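You operate a simulated robot arm through the tools that you are given. There is no shell and no other tool. Be economical: measure what you need, move in short steps, check, and stop when the job is done.

You are at the controls of a simulated robot arm. One attempt, no reset.

## Task
Free the red stop, cure the shown trip and restart the generator.
Fine: OVERLOAD wants power one mark down, ARC wants weld time one mark down; then blue reset, green start once; the guards stay shut; it stays on.

It is judged by the outcome, as a careful person would: the job done as asked, and still so three seconds after it is handed in. It fails if anything else is knocked over, pushed out of place, dropped, spilled or broken.

## Robot
A 7-joint arm with a two-finger parallel gripper on a trunk, on a base that drives. Base frame: it is fixed to the floor where the robot stands at the start and does not move with it; the origin is under the middle of the robot, x ahead of it, y to its left, z up. Lengths are in cm, angles in degrees, forces in N, time in s.
Its first joint turns from -166.0 to 166.0 degrees. Places, roughly: blue button [70, -40, 100]; cool dial [80, -20, 110]; green button [70, -20, 100]; mode selector [90, -10, 120]. Payload 3.43 kg.
The TCP is the grasp point between the finger pads, 3 cm short of the fingertips. In the tool frame z runs along the fingers and y along their closing line. Largest opening 9.4 cm; finger width 2.8, thickness 1; the body of the gripper, 5 by 9.6 cm, starts 5.5 cm behind the TCP.
Orientation is told as [roll, pitch, yaw] about the base's x, y, z axes, in that order, counted from this pose: with the fingers straight down and closing along the base's y, the tool's x points along the base's -x, its y along +y and its z along -z.

## Interface
- The arm moves only by the tool step_arm. Its argument "motion" is a list of rows, each a list of 7 numbers: the shift along the tool's x, y, z in cm, then the turn, a rotation vector about the tool's x, y, z in degrees, then the opening, from 0 (shut) to 1 (fully open). In form: [[dx, dy, dz, wx, wy, wz, grip], ...]. A call has 1 to 10 rows; each row is the pose to reach, as a shift and turn from the pose commanded when the call began, along the tool's axes at that moment. A row lasts 0.2 s, in which the tool goes at most 5 cm and 8.6 degrees; a call with a longer step from one row to the next is refused whole, and so is a gripper value outside its range. Where a pose cannot be reached the arm comes as near as it can. A force on the tool above 50 N (or 10 N above the force at the start of the call, whichever is more), or a blocked arm, ends the call early, and 0.2 s more pass. Each finger travels about 4.5 cm/s and halts on what it meets, pressing with about 42 N; the grip force reading is that of the motor and also rises with nothing between the fingers. The clock runs only during rows and for 0.2 s after the last one: add rows that repeat a pose to give the fingers time. The reply holds the time, the measured pose of the TCP, the force on the tool along the base axes, the opening and the grip force, in the units named above and with some noise, with the torque about the TCP (base axes, N m) and any sound that the robot's microphone picked up.
- Cameras (640 x 400 px; columns grow to the right, rows downward): "scene" is now at [0.01, 15.94, 141.46]; the picture's right is [-0.58, -0.82, 0.00], its down [-0.16, 0.11, -0.98] and it looks along [0.80, -0.56, -0.20] (base axes); focal length 278 px, centre (320, 200). "wrist" rides on the gripper at [7.6, 1.4, -10.3] in the tool frame; the picture's right is [-0.18, 0.98, 0.00], its down [-0.75, -0.14, -0.64] and it looks along [-0.63, -0.12, 0.77] (tool axes); focal length 243 px, centre (320, 200). There is no depth. A picture from a camera that has moved, and an enlarged one, comes with that camera's place and axes in the base frame and with its lens. The place of the scene camera against the robot may be out by one fixed shift of up to 2.5 cm in any direction.
- grab_frame(camera): a new picture of that camera. No time passes.
- roll_base(legs): drives the robot by 1 to 6 legs, each [ahead, turn to the left] in cm and degrees, along the robot's own axes; the way and the turn of a leg run together, so that a leg with both is an arc; at most 150 cm and 180 degrees a leg. The arm and the cameras ride along, it lands a little off, and it stops where it bumps. It gives what a move gives.
- pan_tilt(pan, tilt): turns the head with the scene camera to pan (to the left, within 120 degrees either way) and tilt (down, from -29 to 69), counted from straight ahead of the robot. It gives what a move gives.
- enlarge(camera, box): a new picture of the part [left, top, right, bottom] of that camera's present view, enlarged. No time passes.
- job_done(): hands the job in; it is judged then, once.

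Go step by step. Nothing tells you exact positions but the pictures and the camera data: compare them with the known pose of the tool, close in by small moves and look again before you grip or let go. The budget is 120 turns and 78 pictures, counting those below and the enlarged ones. Unless the task says otherwise, let go and move clear before handing in, and close with one line.

The tools are called after ">>>" as name(argument=value, ...) on one line, values as JSON. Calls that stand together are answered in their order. step_arm: Moves the arm, as the interface text tells. Its arguments: {"type":"object","properties":{"motion":{"type":"array"}},"required":["motion"]} The other tools are called the same way: roll_base (legs) drives the base; pan_tilt (pan, tilt) turns the head that bears the scene camera; grab_frame (camera) takes a picture; enlarge (camera, box) takes an enlarged picture of a part of a camera's view; job_done () hands the job in.

At the start:

```text
time_s: 0.0
ee_pos: [59.7, -1.82, 132.79]
tool_rot: [-0.1, 0.0, 0.2]
contact_force: [-0.2, 0.3, -0.9]
torque: [0.01, -0.02, -0.04]
width: 9.36
grasp_force: 0.1
robot x, y, heading: [0.13, -1.23, 0.1]
head pan, tilt: [-35.2, 11.4]
```

scene: 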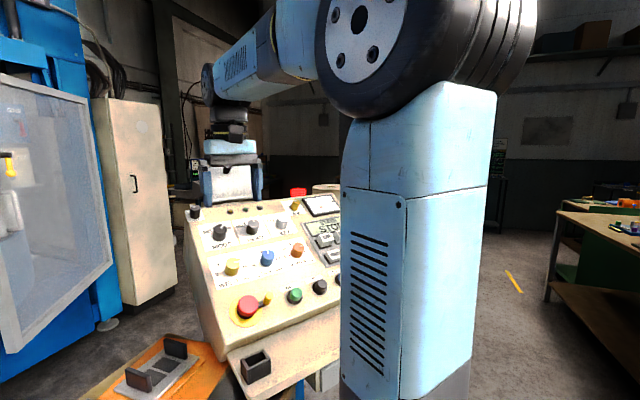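
wrist: 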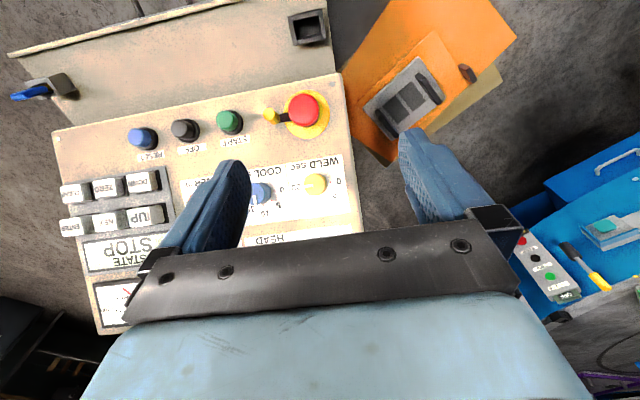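

I see a sloped control panel with the red stop (with some yellow latch beside it), dials, buttons and a state display. I'll look closer before moving.

>>> enlarge(camera="scene", box=[180, 180, 350, 390])

>>> enlarge(camera="wrist", box=[0, 0, 380, 340])

```text
1.90 times, centred on (265, 285) of scene
camera zoom: at [0.01, 15.94, 141.46], right [-0.58, -0.82, 0.0], down [-0.16, 0.11, -0.98], along [0.8, -0.56, -0.2], focal length 529 px, centre (425, 38)
```

zoom: 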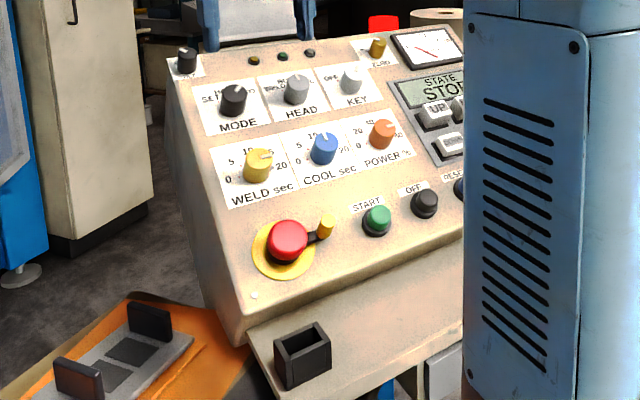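

```text
1.18 times, centred on (190, 170) of wrist
camera zoom: at [52.3, -0.37, 143.04], right [0.18, 0.98, 0.0], down [0.75, -0.14, 0.64], along [0.63, -0.12, -0.77], focal length 285 px, centre (473, 235)
```

zoom: 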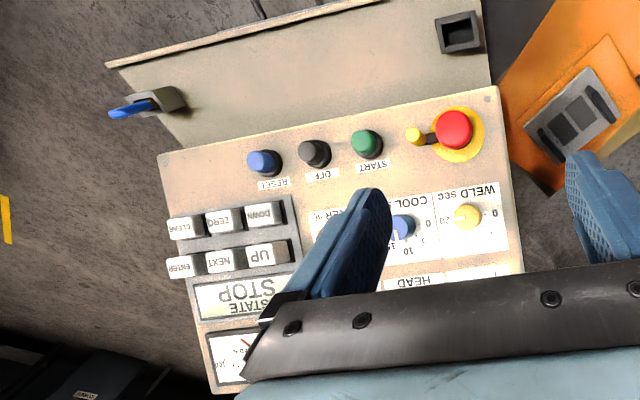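

The panel needs a better view; I'll shift the tool to the right (−y), high above the panel, so the wrist camera sees the whole of it.

>>> step_arm(motion=[[0, -5, 0, 0, 0, 0, 1], [0, -10, 0, 0, 0, 0, 1], [0, -15, 0, 0, 0, 0, 1], [0, -19, 0, 0, 0, 0, 1]])

>>> grab_frame(camera="wrist")

>>> grab_frame(camera="scene")

```text
time_s: 1.0
ee_pos: [59.76, -20.74, 132.97]
tool_rot: [0.0, 0.0, 0.4]
contact_force: [-0.9, 0.2, -0.2]
torque: [-0.01, -0.04, 0.01]
width: 9.39
grasp_force: 0.1
robot x, y, heading: [-0.15, -1.78, 0.4]
head pan, tilt: [-35.2, 11.4]
```

```text
73 pictures are left
camera wrist: at [52.23, -19.28, 143.08], right [0.18, 0.98, 0.0], down [0.75, -0.14, 0.64], along [0.63, -0.12, -0.77], focal length 243 px, centre (320, 200)
```

wrist: 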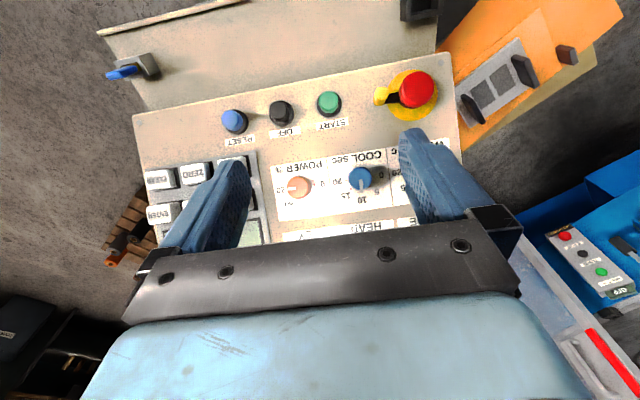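

```text
72 pictures are left
camera scene: at [0.0, 15.97, 141.46], right [-0.58, -0.82, 0.0], down [-0.16, 0.11, -0.98], along [0.8, -0.56, -0.2], focal length 278 px, centre (320, 200)
```

scene: 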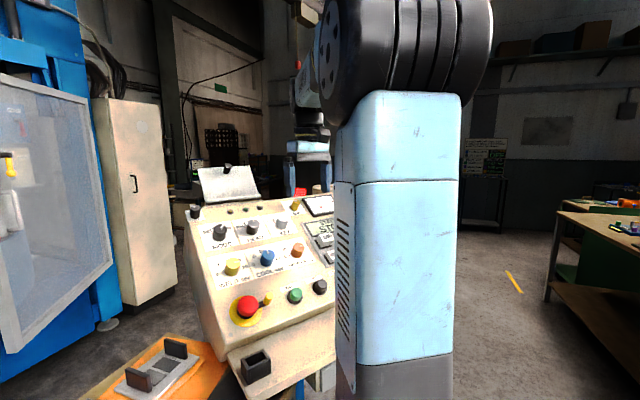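

Triangulating gives red stop ≈ (66.5, −6, 101), green ≈ (67, −20, 99.5), blue reset ≈ (67, −38, 99), panel slope ≈ 31°, row along y. I'll zoom in on the stop and the dials.

>>> enlarge(camera="wrist", box=[310, 40, 470, 140])

>>> enlarge(camera="scene", box=[180, 180, 340, 340])

```text
4.00 times, centred on (390, 90) of wrist
camera zoom: at [52.23, -19.28, 143.08], right [0.18, 0.98, 0.0], down [0.75, -0.14, 0.64], along [0.63, -0.12, -0.77], focal length 970 px, centre (40, 640)
```

zoom: 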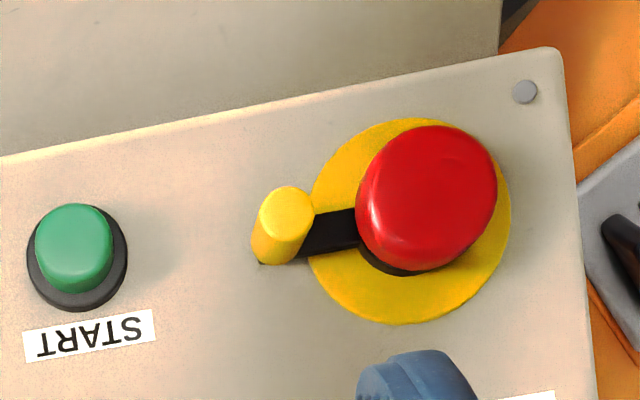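

```text
2.50 times, centred on (260, 260) of scene
camera zoom: at [0.0, 15.97, 141.46], right [-0.58, -0.82, 0.0], down [-0.16, 0.11, -0.98], along [0.8, -0.56, -0.2], focal length 695 px, centre (470, 50)
```

zoom: 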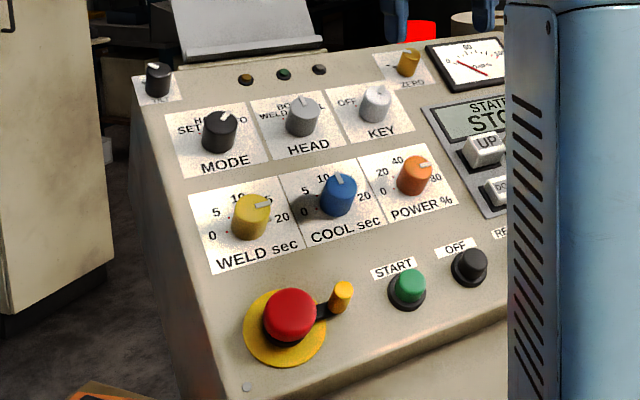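

The stop has a crank peg (yellow) to twist it; the display says STOP. I'll shift over to read the dials square-on.

>>> step_arm(motion=[[-3, -3, 0, 0, 0, 0, 1], [-6, -6, 0, 0, 0, 0, 1], [-9, -9, 0, 0, 0, 0, 1], [-12, -9, 0, 0, 0, 0, 1]])

>>> grab_frame(camera="wrist")

```text
time_s: 2.0
ee_pos: [72.03, -29.83, 133.17]
tool_rot: [0.0, 0.1, 0.3]
contact_force: [-0.6, 0.0, -0.5]
torque: [-0.04, -0.07, 0.0]
width: 9.38
grasp_force: 0.2
robot x, y, heading: [0.28, -1.51, 0.2]
head pan, tilt: [-35.2, 11.4]
```

```text
69 pictures are left
camera wrist: at [64.43, -28.46, 143.2], right [0.18, 0.98, 0.0], down [0.75, -0.14, 0.64], along [0.63, -0.12, -0.77], focal length 243 px, centre (320, 200)
```

wrist: 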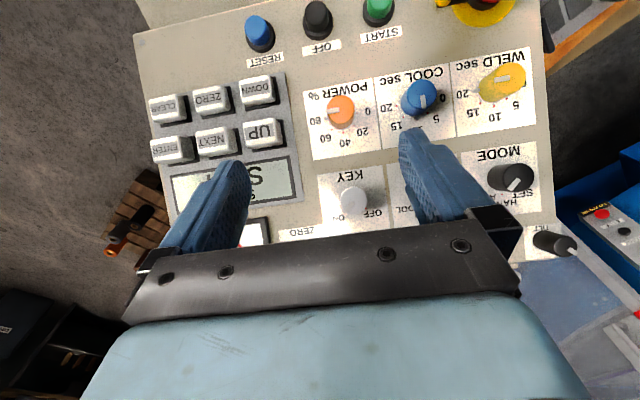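

>>> enlarge(camera="wrist", box=[300, 40, 550, 200])

>>> enlarge(camera="wrist", box=[140, 0, 420, 175])

```text
2.50 times, centred on (425, 120) of wrist
camera zoom: at [64.43, -28.46, 143.2], right [0.18, 0.98, 0.0], down [0.75, -0.14, 0.64], along [0.63, -0.12, -0.77], focal length 606 px, centre (58, 400)
```

zoom: 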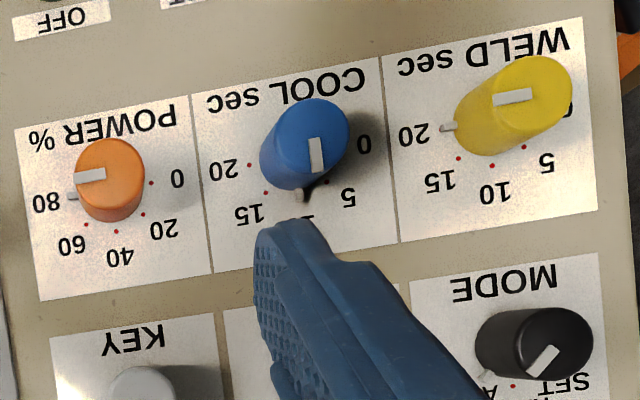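

```text
2.29 times, centred on (280, 88) of wrist
camera zoom: at [64.43, -28.46, 143.2], right [0.18, 0.98, 0.0], down [0.75, -0.14, 0.64], along [0.63, -0.12, -0.77], focal length 555 px, centre (411, 457)
```

zoom: 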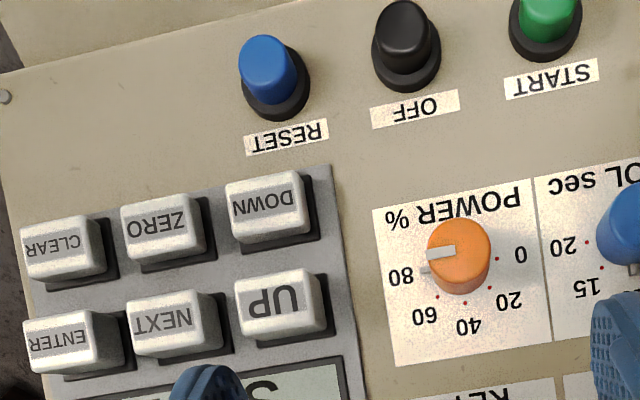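

Dials read WELD 20, COOL 10, POWER 80. Dials sit at about y = −28 (power), −16 (cool), −4.7 (weld), panel slope nearer 38°. Now I tilt the tool normal to the panel, close the fingers and move near the stop's yellow peg.

>>> step_arm(motion=[[1, 3, 0, 0, -7.6, 0, 0.5], [2, 7, 1, 0, -15.2, 0, 0], [4, 11, 3, 0, -22.8, 0, 0], [6, 15, 5, 0, -30.4, 0, 0], [7.5, 18.3, 7, 0, -38, 0, 0], [7.5, 18.3, 11, 0, -38, 0, 0], [7.5, 18.3, 15, 0, -38, 0, 0], [7.5, 18.3, 18, 0, -38, 0, 0]])

>>> grab_frame(camera="wrist")

>>> grab_frame(camera="scene")

```text
time_s: 3.8
ee_pos: [64.38, -11.38, 115.0]
tool_rot: [0.0, -38.0, 0.4]
contact_force: [-0.3, -0.4, -0.4]
torque: [0.0, 0.04, -0.01]
width: 0.0
grasp_force: 33.5
robot x, y, heading: [-0.08, -1.31, 0.1]
head pan, tilt: [-35.2, 11.4]
```

```text
66 pictures are left
camera wrist: at [52.05, -10.04, 118.31], right [0.14, 0.98, 0.11], down [0.2, -0.14, 0.97], along [0.97, -0.11, -0.22], focal length 243 px, centre (320, 200)
```

wrist: 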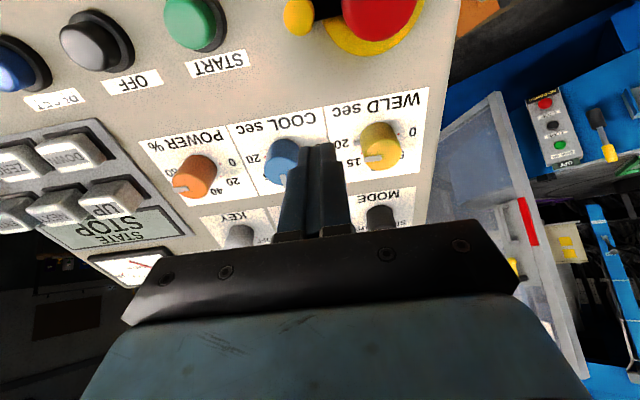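

```text
65 pictures are left
camera scene: at [-0.02, 15.95, 141.46], right [-0.58, -0.82, 0.0], down [-0.16, 0.11, -0.98], along [0.8, -0.56, -0.2], focal length 278 px, centre (320, 200)
```

scene: 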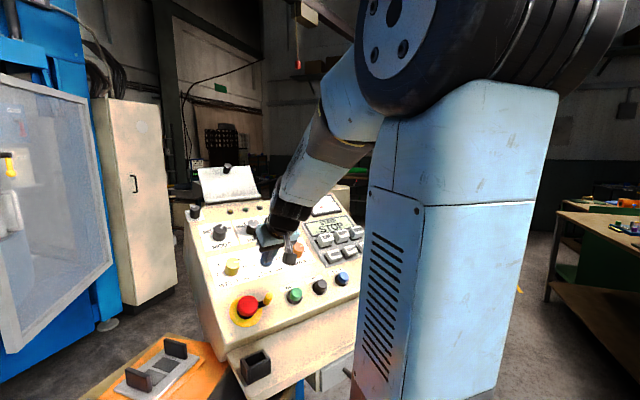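

Refined: yellow peg top ≈ (65.7, −11.7, 101.9), red axis at the same slope height near y = −6. I'll lower the closed fingers to just upslope of the peg.

>>> step_arm(motion=[[1, -0.3, 4, 0, 0, 0, 0], [2.5, -0.3, 7.5, 0, 0, 0, 0], [3.0, -0.3, 10, 0, 0, 0, 0]])

>>> grab_frame(camera="wrist")

>>> enlarge(camera="scene", box=[180, 180, 380, 340])

```text
time_s: 4.6
ee_pos: [68.15, -11.83, 105.13]
tool_rot: [0.0, -38.0, 0.2]
contact_force: [-0.7, 0.3, 0.7]
torque: [-0.01, -0.01, -0.01]
width: 0.0
grasp_force: 33.3
robot x, y, heading: [-0.48, -1.69, -0.0]
head pan, tilt: [-35.2, 11.4]
```

```text
64 pictures are left
camera wrist: at [55.98, -10.38, 108.44], right [0.14, 0.98, 0.11], down [0.2, -0.14, 0.97], along [0.97, -0.11, -0.22], focal length 243 px, centre (320, 200)
```

wrist: 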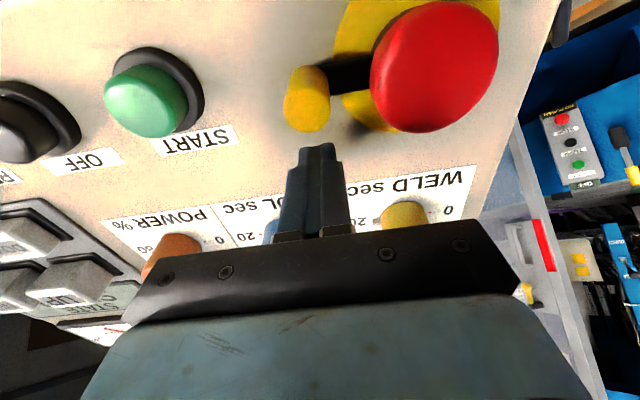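

```text
2.50 times, centred on (280, 260) of scene
camera zoom: at [-0.04, 15.94, 141.47], right [-0.58, -0.82, 0.0], down [-0.16, 0.11, -0.98], along [0.8, -0.56, -0.2], focal length 695 px, centre (420, 50)
```

zoom: 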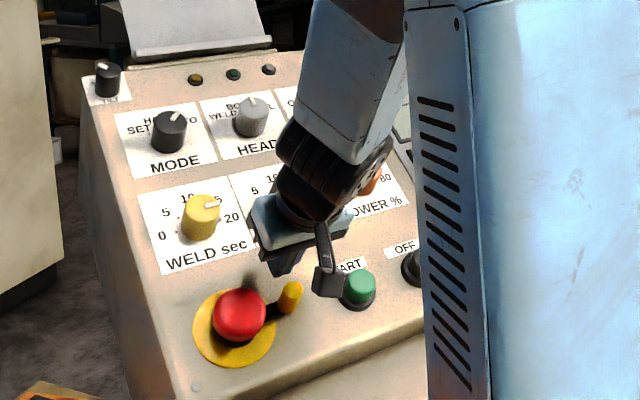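

The fingertips sit just upslope of the peg, about 1.8 cm below its top. I'll push it downslope along an arc (clockwise) to twist the stop.

>>> step_arm(motion=[[1, 0, 0, 0, 0, 0, 0], [2, 0, 0, 0, 0, 0, 0], [3, 0.2, 0, 0, 0, 0, 0], [4, 0.6, 0, 0, 0, 0, 0], [5, 1.0, 0, 0, 0, 0, 0]])

>>> grab_frame(camera="wrist")

>>> enlarge(camera="scene", box=[180, 180, 380, 340])

```text
time_s: 5.8
ee_pos: [64.35, -10.88, 102.03]
tool_rot: [-0.1, -38.0, 0.3]
contact_force: [0.1, -0.3, 3.5]
torque: [0.07, 0.02, 0.0]
width: 0.0
grasp_force: 33.2
robot x, y, heading: [-0.02, -1.18, -0.0]
head pan, tilt: [-35.2, 11.4]
```

```text
62 pictures are left
camera wrist: at [52.04, -9.43, 105.37], right [0.14, 0.98, 0.11], down [0.2, -0.14, 0.97], along [0.97, -0.11, -0.22], focal length 243 px, centre (320, 200)
```

wrist: 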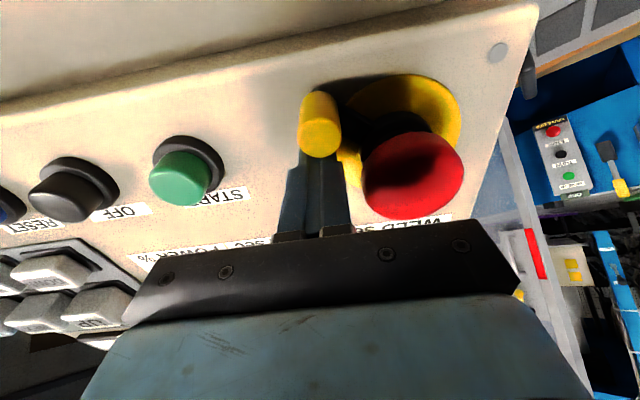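

```text
2.50 times, centred on (280, 260) of scene
camera zoom: at [0.0, 15.94, 141.46], right [-0.58, -0.82, 0.0], down [-0.16, 0.11, -0.98], along [0.8, -0.56, -0.2], focal length 695 px, centre (420, 50)
```

zoom: 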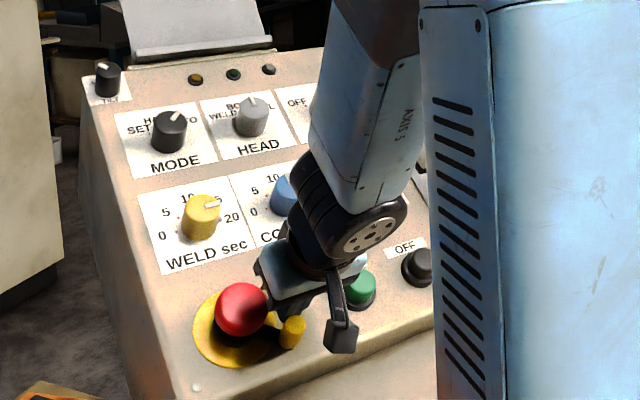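

The peg turned and the red head has risen. I'll back off along the normal and read the display.

>>> step_arm(motion=[[-1, -0.5, 0, 0, 0, 0, 0], [-1.5, -1, -4, 0, 0, 0, 0], [-1.5, -1, -8, 0, 0, 0, 0], [-1.5, -3, -12, 0, 0, 0, 0]])

>>> grab_frame(camera="wrist")

>>> enlarge(camera="scene", box=[180, 180, 380, 340])

```text
time_s: 6.8
ee_pos: [58.1, -13.9, 112.48]
tool_rot: [0.0, -37.8, 0.2]
contact_force: [0.8, 0.6, -0.2]
torque: [0.0, -0.01, 0.02]
width: 0.01
grasp_force: 32.6
robot x, y, heading: [0.08, -1.18, 0.1]
head pan, tilt: [-35.2, 11.4]
```

```text
60 pictures are left
camera wrist: at [45.85, -12.53, 115.87], right [0.14, 0.98, 0.11], down [0.2, -0.14, 0.97], along [0.97, -0.11, -0.22], focal length 243 px, centre (320, 200)
```

wrist: 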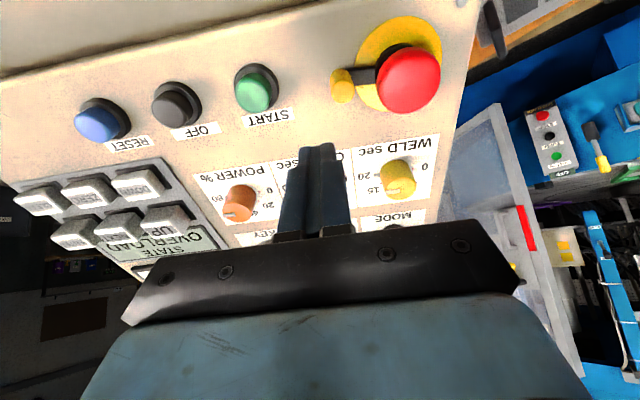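

```text
2.50 times, centred on (280, 260) of scene
camera zoom: at [0.08, 15.94, 141.46], right [-0.58, -0.82, 0.0], down [-0.16, 0.11, -0.98], along [0.8, -0.56, -0.2], focal length 695 px, centre (420, 50)
```

zoom: 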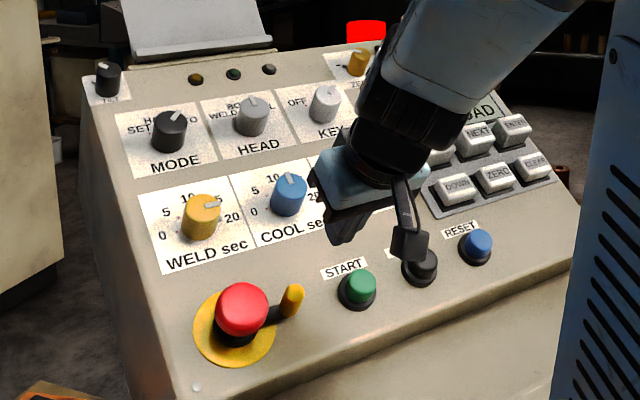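

The trip is OVERLOAD, so POWER goes from 80 to 60 (about 45° counter-clockwise). I'll locate the power dial more exactly.

>>> enlarge(camera="wrist", box=[180, 150, 300, 240])

```text
4.44 times, centred on (240, 195) of wrist
camera zoom: at [45.85, -12.53, 115.87], right [0.14, 0.98, 0.11], down [0.2, -0.14, 0.97], along [0.97, -0.11, -0.22], focal length 1078 px, centre (676, 222)
```

zoom: 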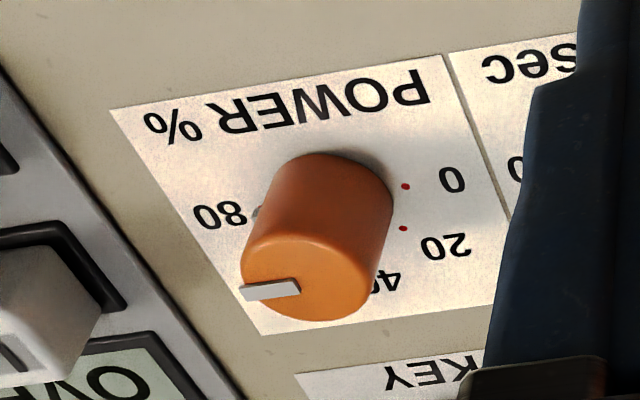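

Power knob top ≈ (76.3, −27.7, 109.1), 4 cm wide, 3.6 cm tall. I'll move to hover above it with fingers opened.

>>> step_arm(motion=[[-3, -3.5, 1, 0, 0, 0, 0.2], [-6, -7, 2, 0, 0, 0, 0.5], [-9, -10.5, 3, 0, 0, 0, 0.75], [-12.3, -13.8, 4.9, 0, 0, 0, 0.75], [-12.3, -13.8, 4.9, 0, 0, 0, 0.75]])

>>> grab_frame(camera="wrist")

>>> enlarge(camera="scene", box=[180, 180, 380, 340])

```text
refused: row 4 steps farther than a row can; nothing moved
```

```text
57 pictures are left
camera wrist: at [45.85, -12.53, 115.87], right [0.14, 0.98, 0.11], down [0.2, -0.14, 0.97], along [0.97, -0.11, -0.22], focal length 243 px, centre (320, 200)
```

wrist: 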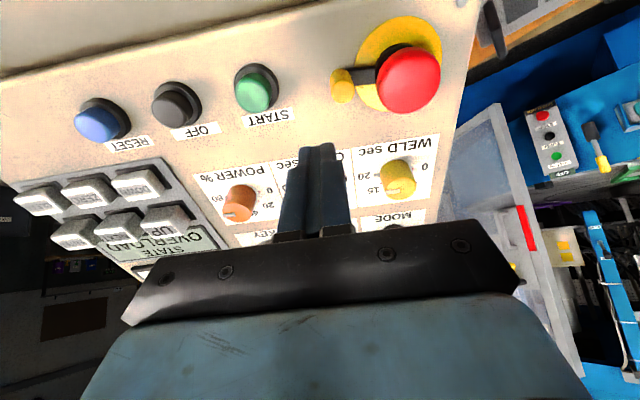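

```text
2.50 times, centred on (280, 260) of scene
camera zoom: at [0.08, 15.94, 141.46], right [-0.58, -0.82, 0.0], down [-0.16, 0.11, -0.98], along [0.8, -0.56, -0.2], focal length 695 px, centre (420, 50)
```

zoom: 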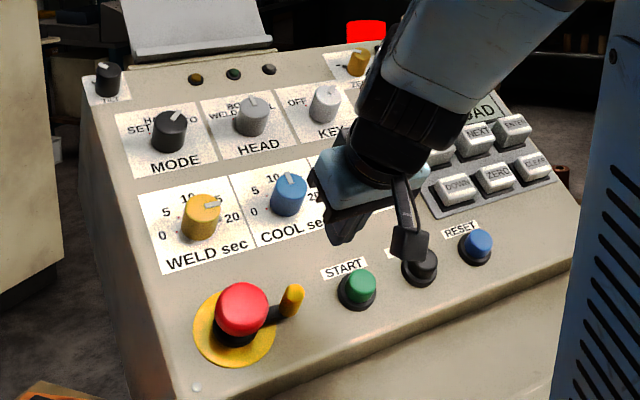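

The move was refused for one over-long step; I resend it with smaller rows.

>>> step_arm(motion=[[-2.5, -2.8, 1, 0, 0, 0, 0.2], [-5, -5.6, 2, 0, 0, 0, 0.4], [-7.5, -8.4, 3, 0, 0, 0, 0.6], [-10, -11.2, 4, 0, 0, 0, 0.75], [-12.3, -13.8, 4.9, 0, 0, 0, 0.75], [-12.3, -13.8, 4.9, 0, 0, 0, 0.75]])

>>> grab_frame(camera="wrist")

```text
time_s: 8.2
ee_pos: [70.81, -27.44, 115.93]
tool_rot: [0.0, -38.1, 0.3]
contact_force: [-0.9, 0.3, -0.2]
torque: [0.02, 0.0, -0.02]
width: 7.04
grasp_force: 0.0
robot x, y, heading: [0.07, -1.24, 0.1]
head pan, tilt: [-35.2, 11.4]
```

```text
55 pictures are left
camera wrist: at [58.61, -26.03, 119.31], right [0.14, 0.98, 0.11], down [0.2, -0.14, 0.97], along [0.97, -0.11, -0.22], focal length 243 px, centre (320, 200)
```

wrist: 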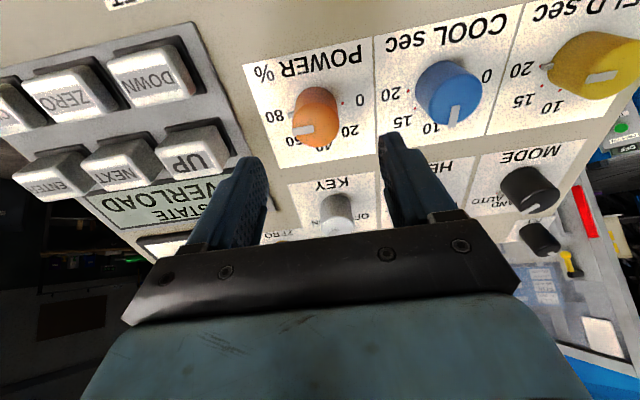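

The knob projects exactly where predicted, centred between the fingers. I'll descend, close on it, and look.

>>> step_arm(motion=[[0, -0.2, 4, 0, 0, 0, 0.75], [-0.15, -0.2, 7.7, 0, 0, 0, 0.75], [-0.15, -0.2, 7.7, 0, 0, 0, 0.5], [-0.15, -0.2, 7.7, 0, 0, 0, 0.35], [-0.15, -0.2, 7.7, 0, 0, 0, 0.35]])

>>> grab_frame(camera="wrist")

```text
time_s: 9.4
ee_pos: [75.9, -27.93, 110.35]
tool_rot: [-0.2, -38.0, 0.2]
contact_force: [3.7, -11.0, -2.1]
torque: [-0.23, -0.27, -0.17]
width: 3.98
grasp_force: 33.1
robot x, y, heading: [0.14, -1.58, -0.0]
head pan, tilt: [-35.2, 11.4]
```

```text
54 pictures are left
camera wrist: at [63.56, -26.4, 113.55], right [0.14, 0.98, 0.11], down [0.2, -0.14, 0.97], along [0.97, -0.12, -0.22], focal length 243 px, centre (320, 200)
```

wrist: 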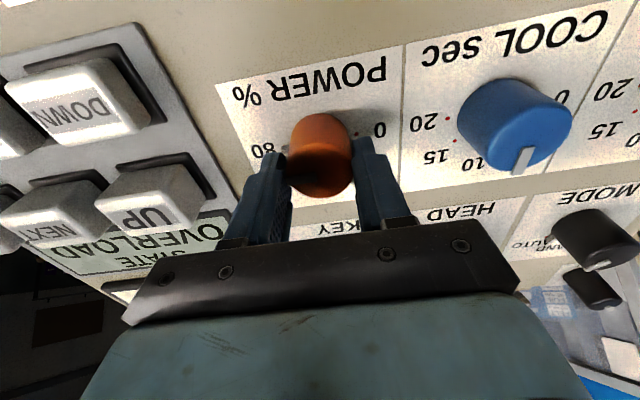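

Gripped at 3.98 cm. Now I turn it 45° counter-clockwise (tool z −45°), trimming the small side force.

>>> step_arm(motion=[[0, -0.25, 0, 0, 0, 0, 0.3], [0, -0.25, 0, 0, 0, -7.5, 0.3], [0, -0.25, 0, 0, 0, -15, 0.3], [0, -0.25, 0, 0, 0, -22.5, 0.3], [0, -0.25, 0, 0, 0, -30, 0.3], [0, -0.25, 0, 0, 0, -37.5, 0.3], [0, -0.25, 0, 0, 0, -45, 0.3]])

>>> grab_frame(camera="wrist")

>>> enlarge(camera="scene", box=[180, 180, 380, 340])

```text
time_s: 11.0
ee_pos: [75.89, -27.86, 110.24]
tool_rot: [-28.9, -25.6, 52.2]
contact_force: [16.9, 4.3, 7.3]
torque: [1.3, -0.23, 0.83]
width: 4.01
grasp_force: 45.2
robot x, y, heading: [-0.14, -1.88, -0.1]
head pan, tilt: [-35.2, 11.4]
```

```text
53 pictures are left
camera wrist: at [64.54, -32.3, 114.32], right [-0.45, 0.82, -0.35], down [0.1, 0.43, 0.89], along [0.89, 0.37, -0.28], focal length 243 px, centre (320, 200)
```

wrist: 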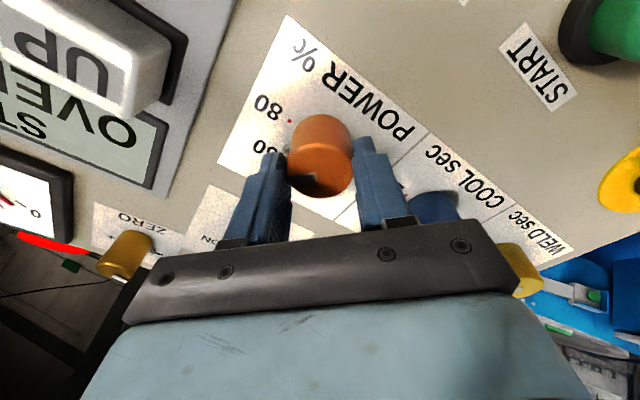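

```text
2.50 times, centred on (280, 260) of scene
camera zoom: at [0.1, 15.96, 141.46], right [-0.58, -0.82, 0.0], down [-0.16, 0.11, -0.98], along [0.8, -0.56, -0.2], focal length 695 px, centre (420, 50)
```

zoom: 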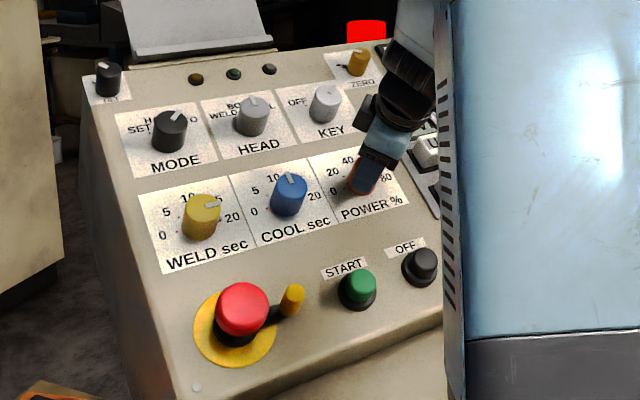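

The knob turned with the tool and the 80 dot is uncovered. I'll let go, back away and check the pointer.

>>> step_arm(motion=[[0, 0, 0, 0, 0, 0, 0.5], [0, 0, 0, 0, 0, 0, 0.7], [0, 0, -0.5, 0, 0, 0, 0.7], [0, 0, -4, 0, 0, 0, 0.7], [0, 0, -8, 0, 0, 0, 0.7]])

>>> grab_frame(camera="wrist")

```text
time_s: 12.2
ee_pos: [70.91, -27.91, 116.44]
tool_rot: [-28.9, -25.9, 52.0]
contact_force: [-0.2, -0.1, -0.8]
torque: [0.02, 0.01, -0.01]
width: 6.56
grasp_force: 0.1
robot x, y, heading: [0.42, -1.33, 0.2]
head pan, tilt: [-35.2, 11.4]
```

```text
51 pictures are left
camera wrist: at [59.6, -32.41, 120.52], right [-0.45, 0.82, -0.35], down [0.1, 0.43, 0.9], along [0.89, 0.37, -0.28], focal length 243 px, centre (320, 200)
```

wrist: 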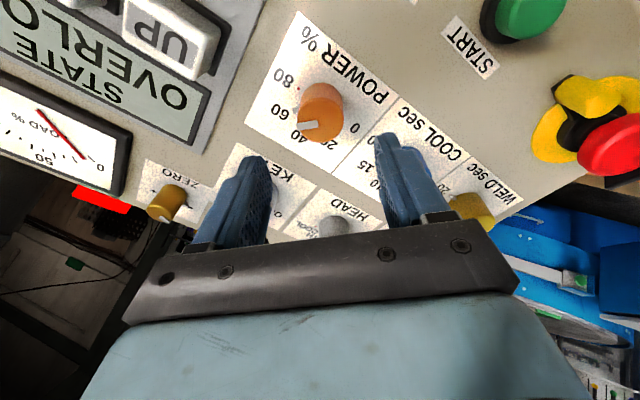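

>>> enlarge(camera="wrist", box=[260, 60, 380, 160])

```text
4.00 times, centred on (320, 110) of wrist
camera zoom: at [59.6, -32.41, 120.52], right [-0.45, 0.82, -0.35], down [0.1, 0.43, 0.9], along [0.89, 0.37, -0.28], focal length 970 px, centre (320, 560)
```

zoom: 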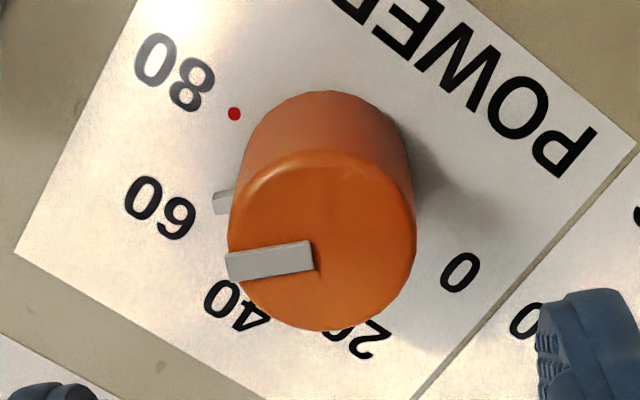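

POWER's pointer now sits at 60. Next I turn the wrist back, close the fingers and hover over the blue reset at ≈ (66.6, −38.3, 99.2).

>>> step_arm(motion=[[2.2, 0.3, 0, 0, 0, 7, 0.4], [4.6, 0.6, 0, 0, 0, 14, 0.1], [7, 1, 0, 0, 0, 21, 0], [9.5, 1.4, 0, 0, 0, 28, 0], [12, 1.8, 0, 0, 0, 34, 0], [14.6, 2.2, 1, 0, 0, 40, 0], [17.2, 2.5, 2.5, 0, 0, 45, 0], [17.2, 2.5, 3.9, 0, 0, 45, 0]])

>>> grab_frame(camera="wrist")

```text
time_s: 14.0
ee_pos: [62.2, -38.39, 105.0]
tool_rot: [0.1, -37.9, 0.1]
contact_force: [0.7, -0.5, -0.5]
torque: [-0.01, -0.02, 0.01]
width: 0.01
grasp_force: 33.3
robot x, y, heading: [0.26, -1.36, 0.1]
head pan, tilt: [-35.2, 11.4]
```

```text
49 pictures are left
camera wrist: at [49.94, -36.96, 108.17], right [0.14, 0.98, 0.11], down [0.2, -0.14, 0.97], along [0.97, -0.11, -0.22], focal length 243 px, centre (320, 200)
```

wrist: 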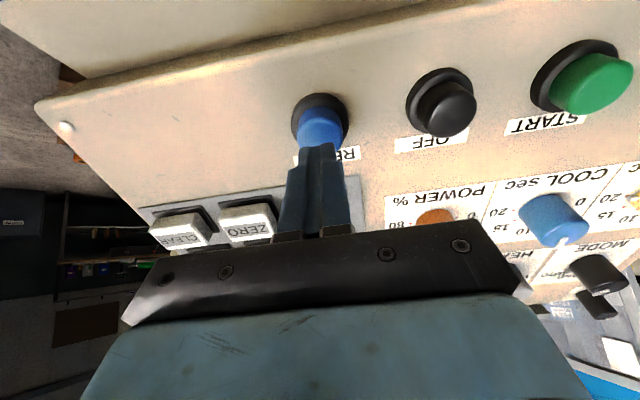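

The fingertips line up with the blue button. I press straight along the normal.

>>> step_arm(motion=[[0, 0, 3.3, 0, 0, 0, 0], [0, 0, 4.0, 0, 0, 0, 0], [0, 0, 4.4, 0, 0, 0, 0], [0, 0, 4.8, 0, 0, 0, 0], [0, 0, 4.8, 0, 0, 0, 0]])

>>> grab_frame(camera="wrist")

```text
time_s: 14.9
ee_pos: [64.67, -38.37, 101.82]
tool_rot: [-0.1, -38.2, 0.1]
contact_force: [-31.5, 16.5, 30.0]
torque: [0.52, 0.74, 0.14]
width: 0.0
grasp_force: 33.3
robot x, y, heading: [0.04, -1.39, 0.0]
head pan, tilt: [-35.2, 11.4]
heard: click
stopped in row 4: the force on the tool passed its limit at 53 N (the readings are from after the stop); the commanded pose is now the measured one
```

```text
48 pictures are left
camera wrist: at [52.37, -36.93, 105.01], right [0.14, 0.98, 0.11], down [0.2, -0.14, 0.97], along [0.97, -0.12, -0.21], focal length 243 px, centre (320, 200)
```

wrist: 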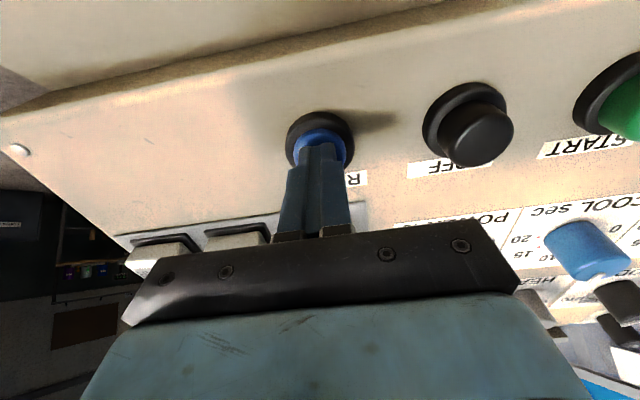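

A click was heard. I retract and check the state display before starting.

>>> step_arm(motion=[[0, 0, -4, 0, 0, 0, 0], [0, 3, -8, 0, 0, 0, 0], [0, 7, -10, 0, 0, 0, 0], [0, 12, -10, 0, 0, 0, 0], [0, 15, -10, 0, 0, 0, 0], [0, 18, -10, 0, 0, 0, 0]])

>>> grab_frame(camera="wrist")

```text
time_s: 16.3
ee_pos: [58.7, -20.36, 109.18]
tool_rot: [0.0, -38.0, 0.3]
contact_force: [-0.3, -0.4, 0.7]
torque: [-0.01, 0.01, 0.0]
width: 0.01
grasp_force: 32.8
robot x, y, heading: [0.34, -1.55, -0.0]
head pan, tilt: [-35.2, 11.4]
```

```text
47 pictures are left
camera wrist: at [46.47, -18.96, 112.61], right [0.14, 0.98, 0.11], down [0.2, -0.14, 0.97], along [0.97, -0.12, -0.21], focal length 243 px, centre (320, 200)
```

wrist: 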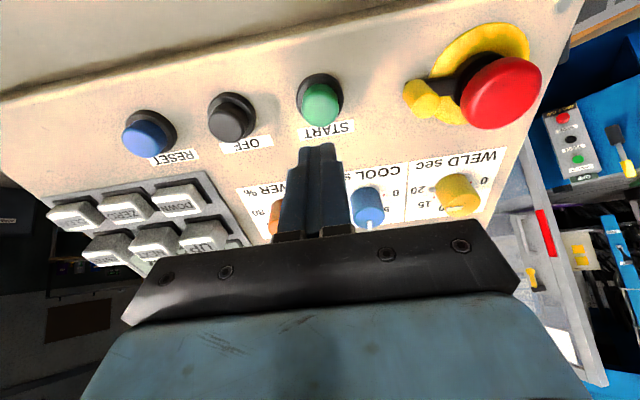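

The display is hidden behind the keys from here; I try the scene camera.

>>> enlarge(camera="scene", box=[180, 170, 420, 340])

```text
2.35 times, centred on (300, 255) of scene
camera zoom: at [0.01, 15.91, 141.47], right [-0.58, -0.82, 0.0], down [-0.16, 0.11, -0.98], along [0.8, -0.56, -0.2], focal length 654 px, centre (367, 71)
```

zoom: 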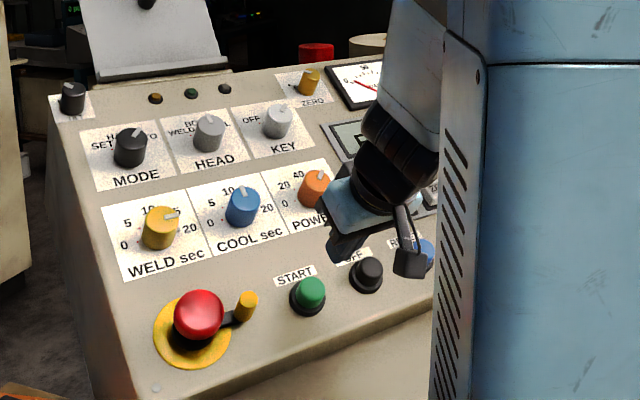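

I raise the tool a bit to see the display.

>>> step_arm(motion=[[-2, 0, -4, 0, 0, 0, 0], [-4, 0, -8, 0, 0, 0, 0]])

>>> enlarge(camera="wrist", box=[0, 80, 320, 280])

```text
time_s: 16.9
ee_pos: [56.84, -20.2, 118.26]
tool_rot: [0.0, -38.0, 0.1]
contact_force: [0.5, -0.9, -0.3]
torque: [0.02, 0.03, 0.02]
width: 0.0
grasp_force: 32.7
robot x, y, heading: [0.3, -1.33, 0.1]
head pan, tilt: [-35.2, 11.4]
```

```text
2.00 times, centred on (160, 180) of wrist
camera zoom: at [44.62, -18.81, 121.5], right [0.14, 0.98, 0.11], down [0.2, -0.14, 0.97], along [0.97, -0.12, -0.22], focal length 485 px, centre (640, 240)
```

zoom: 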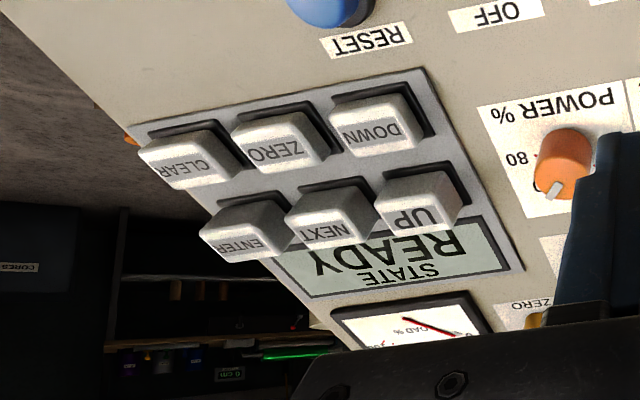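

Display reads READY. Now to hover over green start.

>>> step_arm(motion=[[1.5, 0, 4.5, 0, 0, 0, 0], [3, -0.1, 9, 0, 0, 0, 0], [4.1, -0.1, 13, 0, 0, 0, 0], [4.1, -0.1, 14.5, 0, 0, 0, 0]])

>>> grab_frame(camera="wrist")

```text
time_s: 17.9
ee_pos: [62.54, -20.48, 104.04]
tool_rot: [-0.1, -38.1, 0.2]
contact_force: [0.5, 0.4, 0.4]
torque: [0.03, 0.01, 0.02]
width: 0.01
grasp_force: 33.2
robot x, y, heading: [0.45, -1.43, 0.2]
head pan, tilt: [-35.2, 11.4]
```

```text
44 pictures are left
camera wrist: at [50.28, -19.07, 107.24], right [0.14, 0.98, 0.11], down [0.2, -0.14, 0.97], along [0.97, -0.12, -0.21], focal length 243 px, centre (320, 200)
```

wrist: 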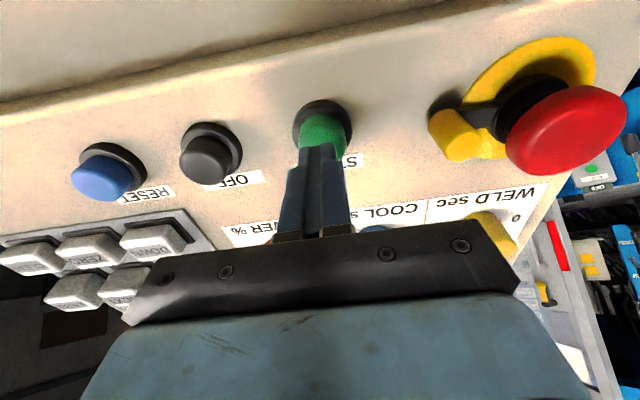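

Aligned on the green button, clear of the peg. One press.

>>> step_arm(motion=[[0, 0, 3.0, 0, 0, 0, 0], [0, 0, 3.6, 0, 0, 0, 0], [0, 0, 4.0, 0, 0, 0, 0], [0, 0, 4.4, 0, 0, 0, 0], [0, 0, 4.8, 0, 0, 0, 0]])

```text
time_s: 18.6
ee_pos: [64.43, -20.51, 101.61]
tool_rot: [-0.1, -38.3, 0.1]
contact_force: [-42.4, 10.4, 32.1]
torque: [0.33, 1.1, 0.14]
width: 0.0
grasp_force: 33.0
robot x, y, heading: [0.14, -1.45, -0.2]
head pan, tilt: [-35.2, 11.4]
heard: click
stopped in row 3: the force on the tool passed its limit at 54 N (the readings are from after the stop); the commanded pose is now the measured one
```

The button clicked. I retract straight out, without touching it again, and read the state.

>>> step_arm(motion=[[0, 0, -4, 0, 0, 0, 0], [0, 0, -8, 0, 0, 0, 0], [-2, 0, -12, 0, 0, 0, 0], [-4, 0, -16, 0, 0, 0, 0], [-4, 0, -18, 0, 0, 0, 0]])

>>> grab_frame(camera="wrist")

>>> enlarge(camera="wrist", box=[0, 80, 320, 280])

>>> enlarge(camera="scene", box=[180, 170, 420, 340])

```text
time_s: 19.8
ee_pos: [56.8, -20.49, 118.07]
tool_rot: [-0.2, -38.2, 0.2]
contact_force: [0.1, 0.0, -0.5]
torque: [0.0, 0.01, 0.01]
width: 0.0
grasp_force: 32.9
robot x, y, heading: [0.08, -1.67, -0.2]
head pan, tilt: [-35.2, 11.4]
```

```text
43 pictures are left
camera wrist: at [44.56, -18.98, 121.27], right [0.14, 0.98, 0.11], down [0.2, -0.14, 0.97], along [0.97, -0.12, -0.21], focal length 243 px, centre (320, 200)
```

wrist: 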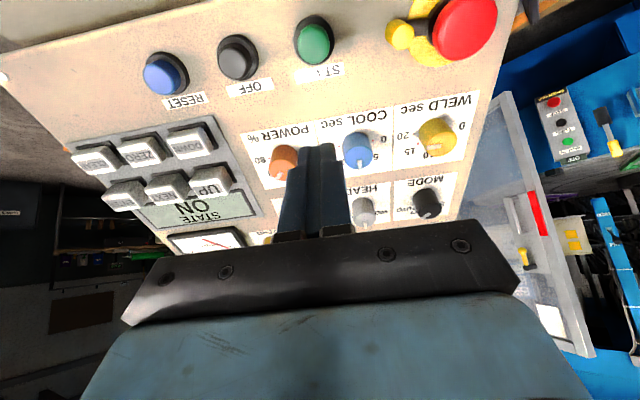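

```text
2.00 times, centred on (160, 180) of wrist
camera zoom: at [44.56, -18.98, 121.27], right [0.14, 0.98, 0.11], down [0.2, -0.14, 0.97], along [0.97, -0.12, -0.21], focal length 485 px, centre (640, 240)
```

zoom: 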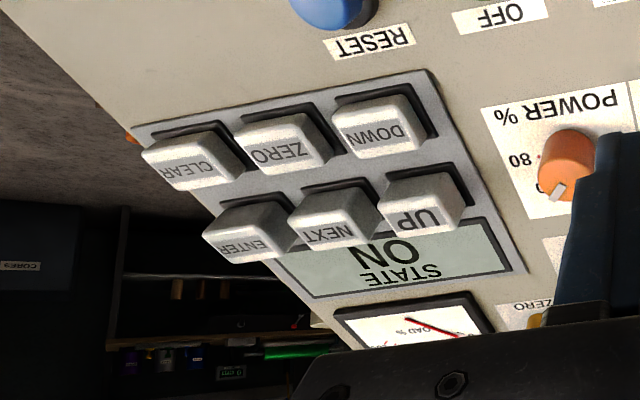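

```text
2.35 times, centred on (300, 255) of scene
camera zoom: at [-0.02, 15.93, 141.47], right [-0.58, -0.82, 0.0], down [-0.16, 0.11, -0.98], along [0.8, -0.56, -0.2], focal length 654 px, centre (367, 71)
```

zoom: 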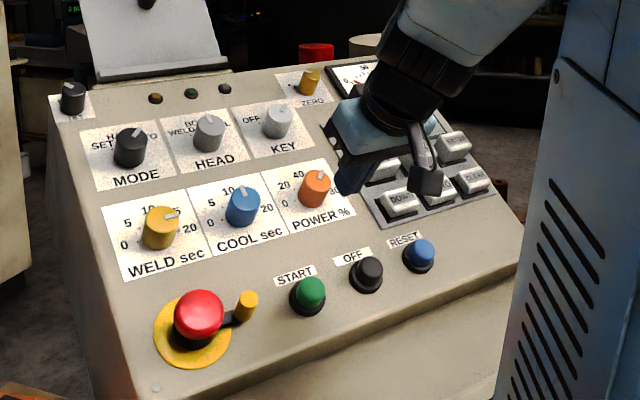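

The state is ON. I'll move clear to the upright viewing pose, which also lets some seconds pass, and check the POWER pointer squarely and that it stays ON.

>>> step_arm(motion=[[-2, 0, -4, 0, 0, 0, 0], [-5, -1, -6, 0, 6, 0, 0], [-9, -3, -6, 0, 13, 0, 0], [-12, -5, -6, 0, 20, 0, 0], [-15, -7, -5, 0, 27, 0, 0], [-18, -9, -4, 0, 33, 0, 0], [-21, -9.3, -3, 0, 38, 0, 0], [-21, -9.3, -3, 0, 38, 0, 0]])

>>> enlarge(camera="wrist", box=[130, 0, 570, 275])

>>> enlarge(camera="wrist", box=[280, 60, 400, 160])

```text
time_s: 21.6
ee_pos: [71.53, -30.07, 133.29]
tool_rot: [0.0, 0.0, 0.2]
contact_force: [-0.3, 0.5, -0.8]
torque: [0.0, 0.01, -0.01]
width: 0.0
grasp_force: 33.0
robot x, y, heading: [0.16, -1.56, 0.1]
head pan, tilt: [-35.2, 11.4]
```

```text
1.45 times, centred on (350, 138) of wrist
camera zoom: at [63.93, -28.56, 143.4], right [0.18, 0.98, 0.0], down [0.75, -0.14, 0.64], along [0.63, -0.12, -0.77], focal length 353 px, centre (276, 291)
```

zoom: 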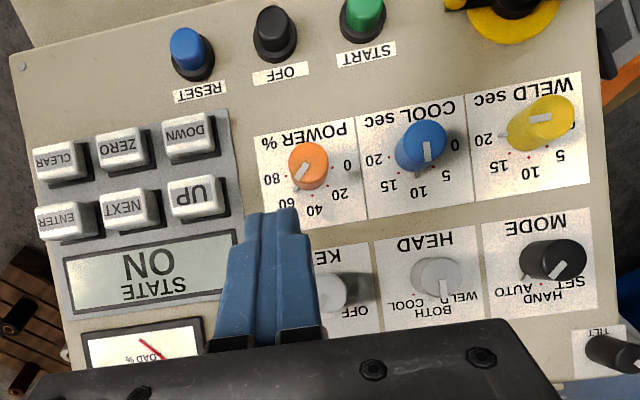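

```text
4.00 times, centred on (340, 110) of wrist
camera zoom: at [63.93, -28.56, 143.4], right [0.18, 0.98, 0.0], down [0.75, -0.14, 0.64], along [0.63, -0.12, -0.77], focal length 970 px, centre (240, 560)
```

zoom: 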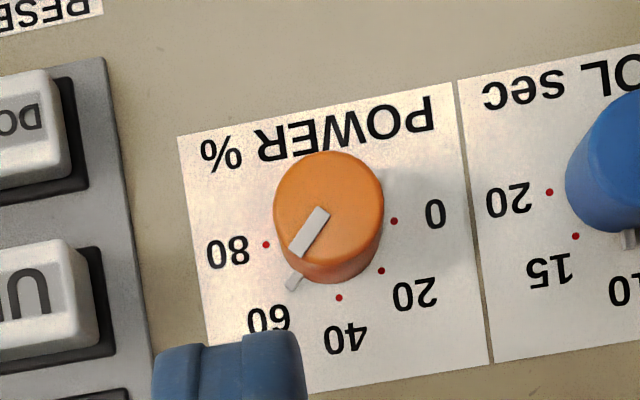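

POWER is squarely on 60, the other dials are unchanged, and the state is ON. I'll wait a few seconds to confirm it holds.

>>> step_arm(motion=[[0, 0, 0, 0, 0, 0, 0], [0, 0, 0, 0, 0, 0, 0], [0, 0, 0, 0, 0, 0, 0], [0, 0, 0, 0, 0, 0, 0], [0, 0, 0, 0, 0, 0, 0], [0, 0, 0, 0, 0, 0, 0], [0, 0, 0, 0, 0, 0, 0], [0, 0, 0, 0, 0, 0, 0], [0, 0, 0, 0, 0, 0, 0], [0, 0, 0, 0, 0, 0, 0]])

>>> enlarge(camera="wrist", box=[130, 0, 570, 275])

>>> grab_frame(camera="scene")

```text
time_s: 23.8
ee_pos: [71.48, -30.06, 133.26]
tool_rot: [0.0, -0.2, 0.1]
contact_force: [-0.2, -0.1, 0.0]
torque: [-0.01, 0.01, 0.03]
width: 0.0
grasp_force: 33.0
robot x, y, heading: [-0.23, -1.65, 0.3]
head pan, tilt: [-35.2, 11.4]
```

```text
1.45 times, centred on (350, 138) of wrist
camera zoom: at [63.88, -28.55, 143.41], right [0.18, 0.98, 0.0], down [0.75, -0.14, 0.64], along [0.63, -0.12, -0.77], focal length 353 px, centre (276, 291)
```

zoom: 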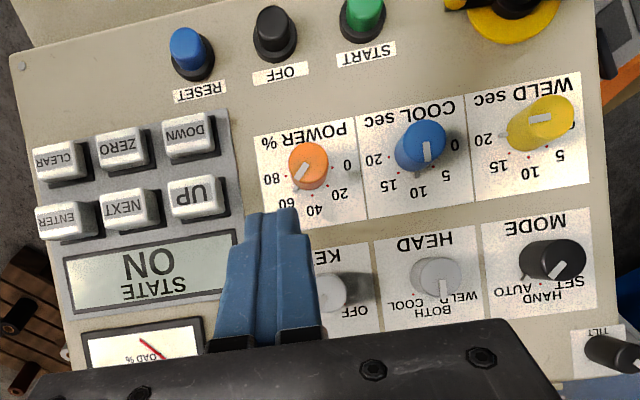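

```text
37 pictures are left
camera scene: at [-0.01, 15.94, 141.47], right [-0.58, -0.82, 0.0], down [-0.16, 0.11, -0.98], along [0.8, -0.56, -0.2], focal length 278 px, centre (320, 200)
```

scene: 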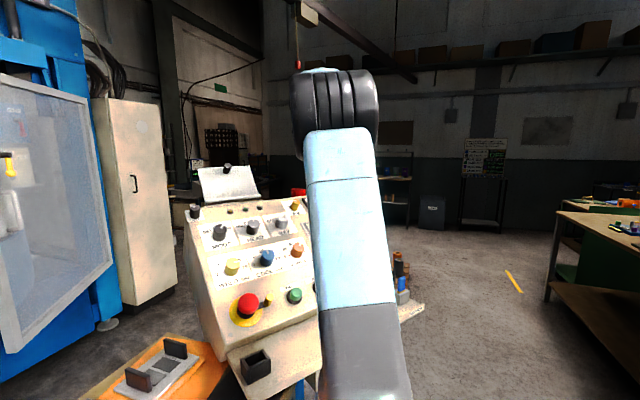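

The generator is still ON more than four seconds after the start press, the guards are untouched and the arm is clear, so I hand in.

>>> job_done()

```text
The job is handed in.
```

The red stop is free, the trip shown was OVERLOAD so I turned POWER from 80 to 60, then pressed reset and start once each, and the generator was still ON about five seconds later when I handed in.
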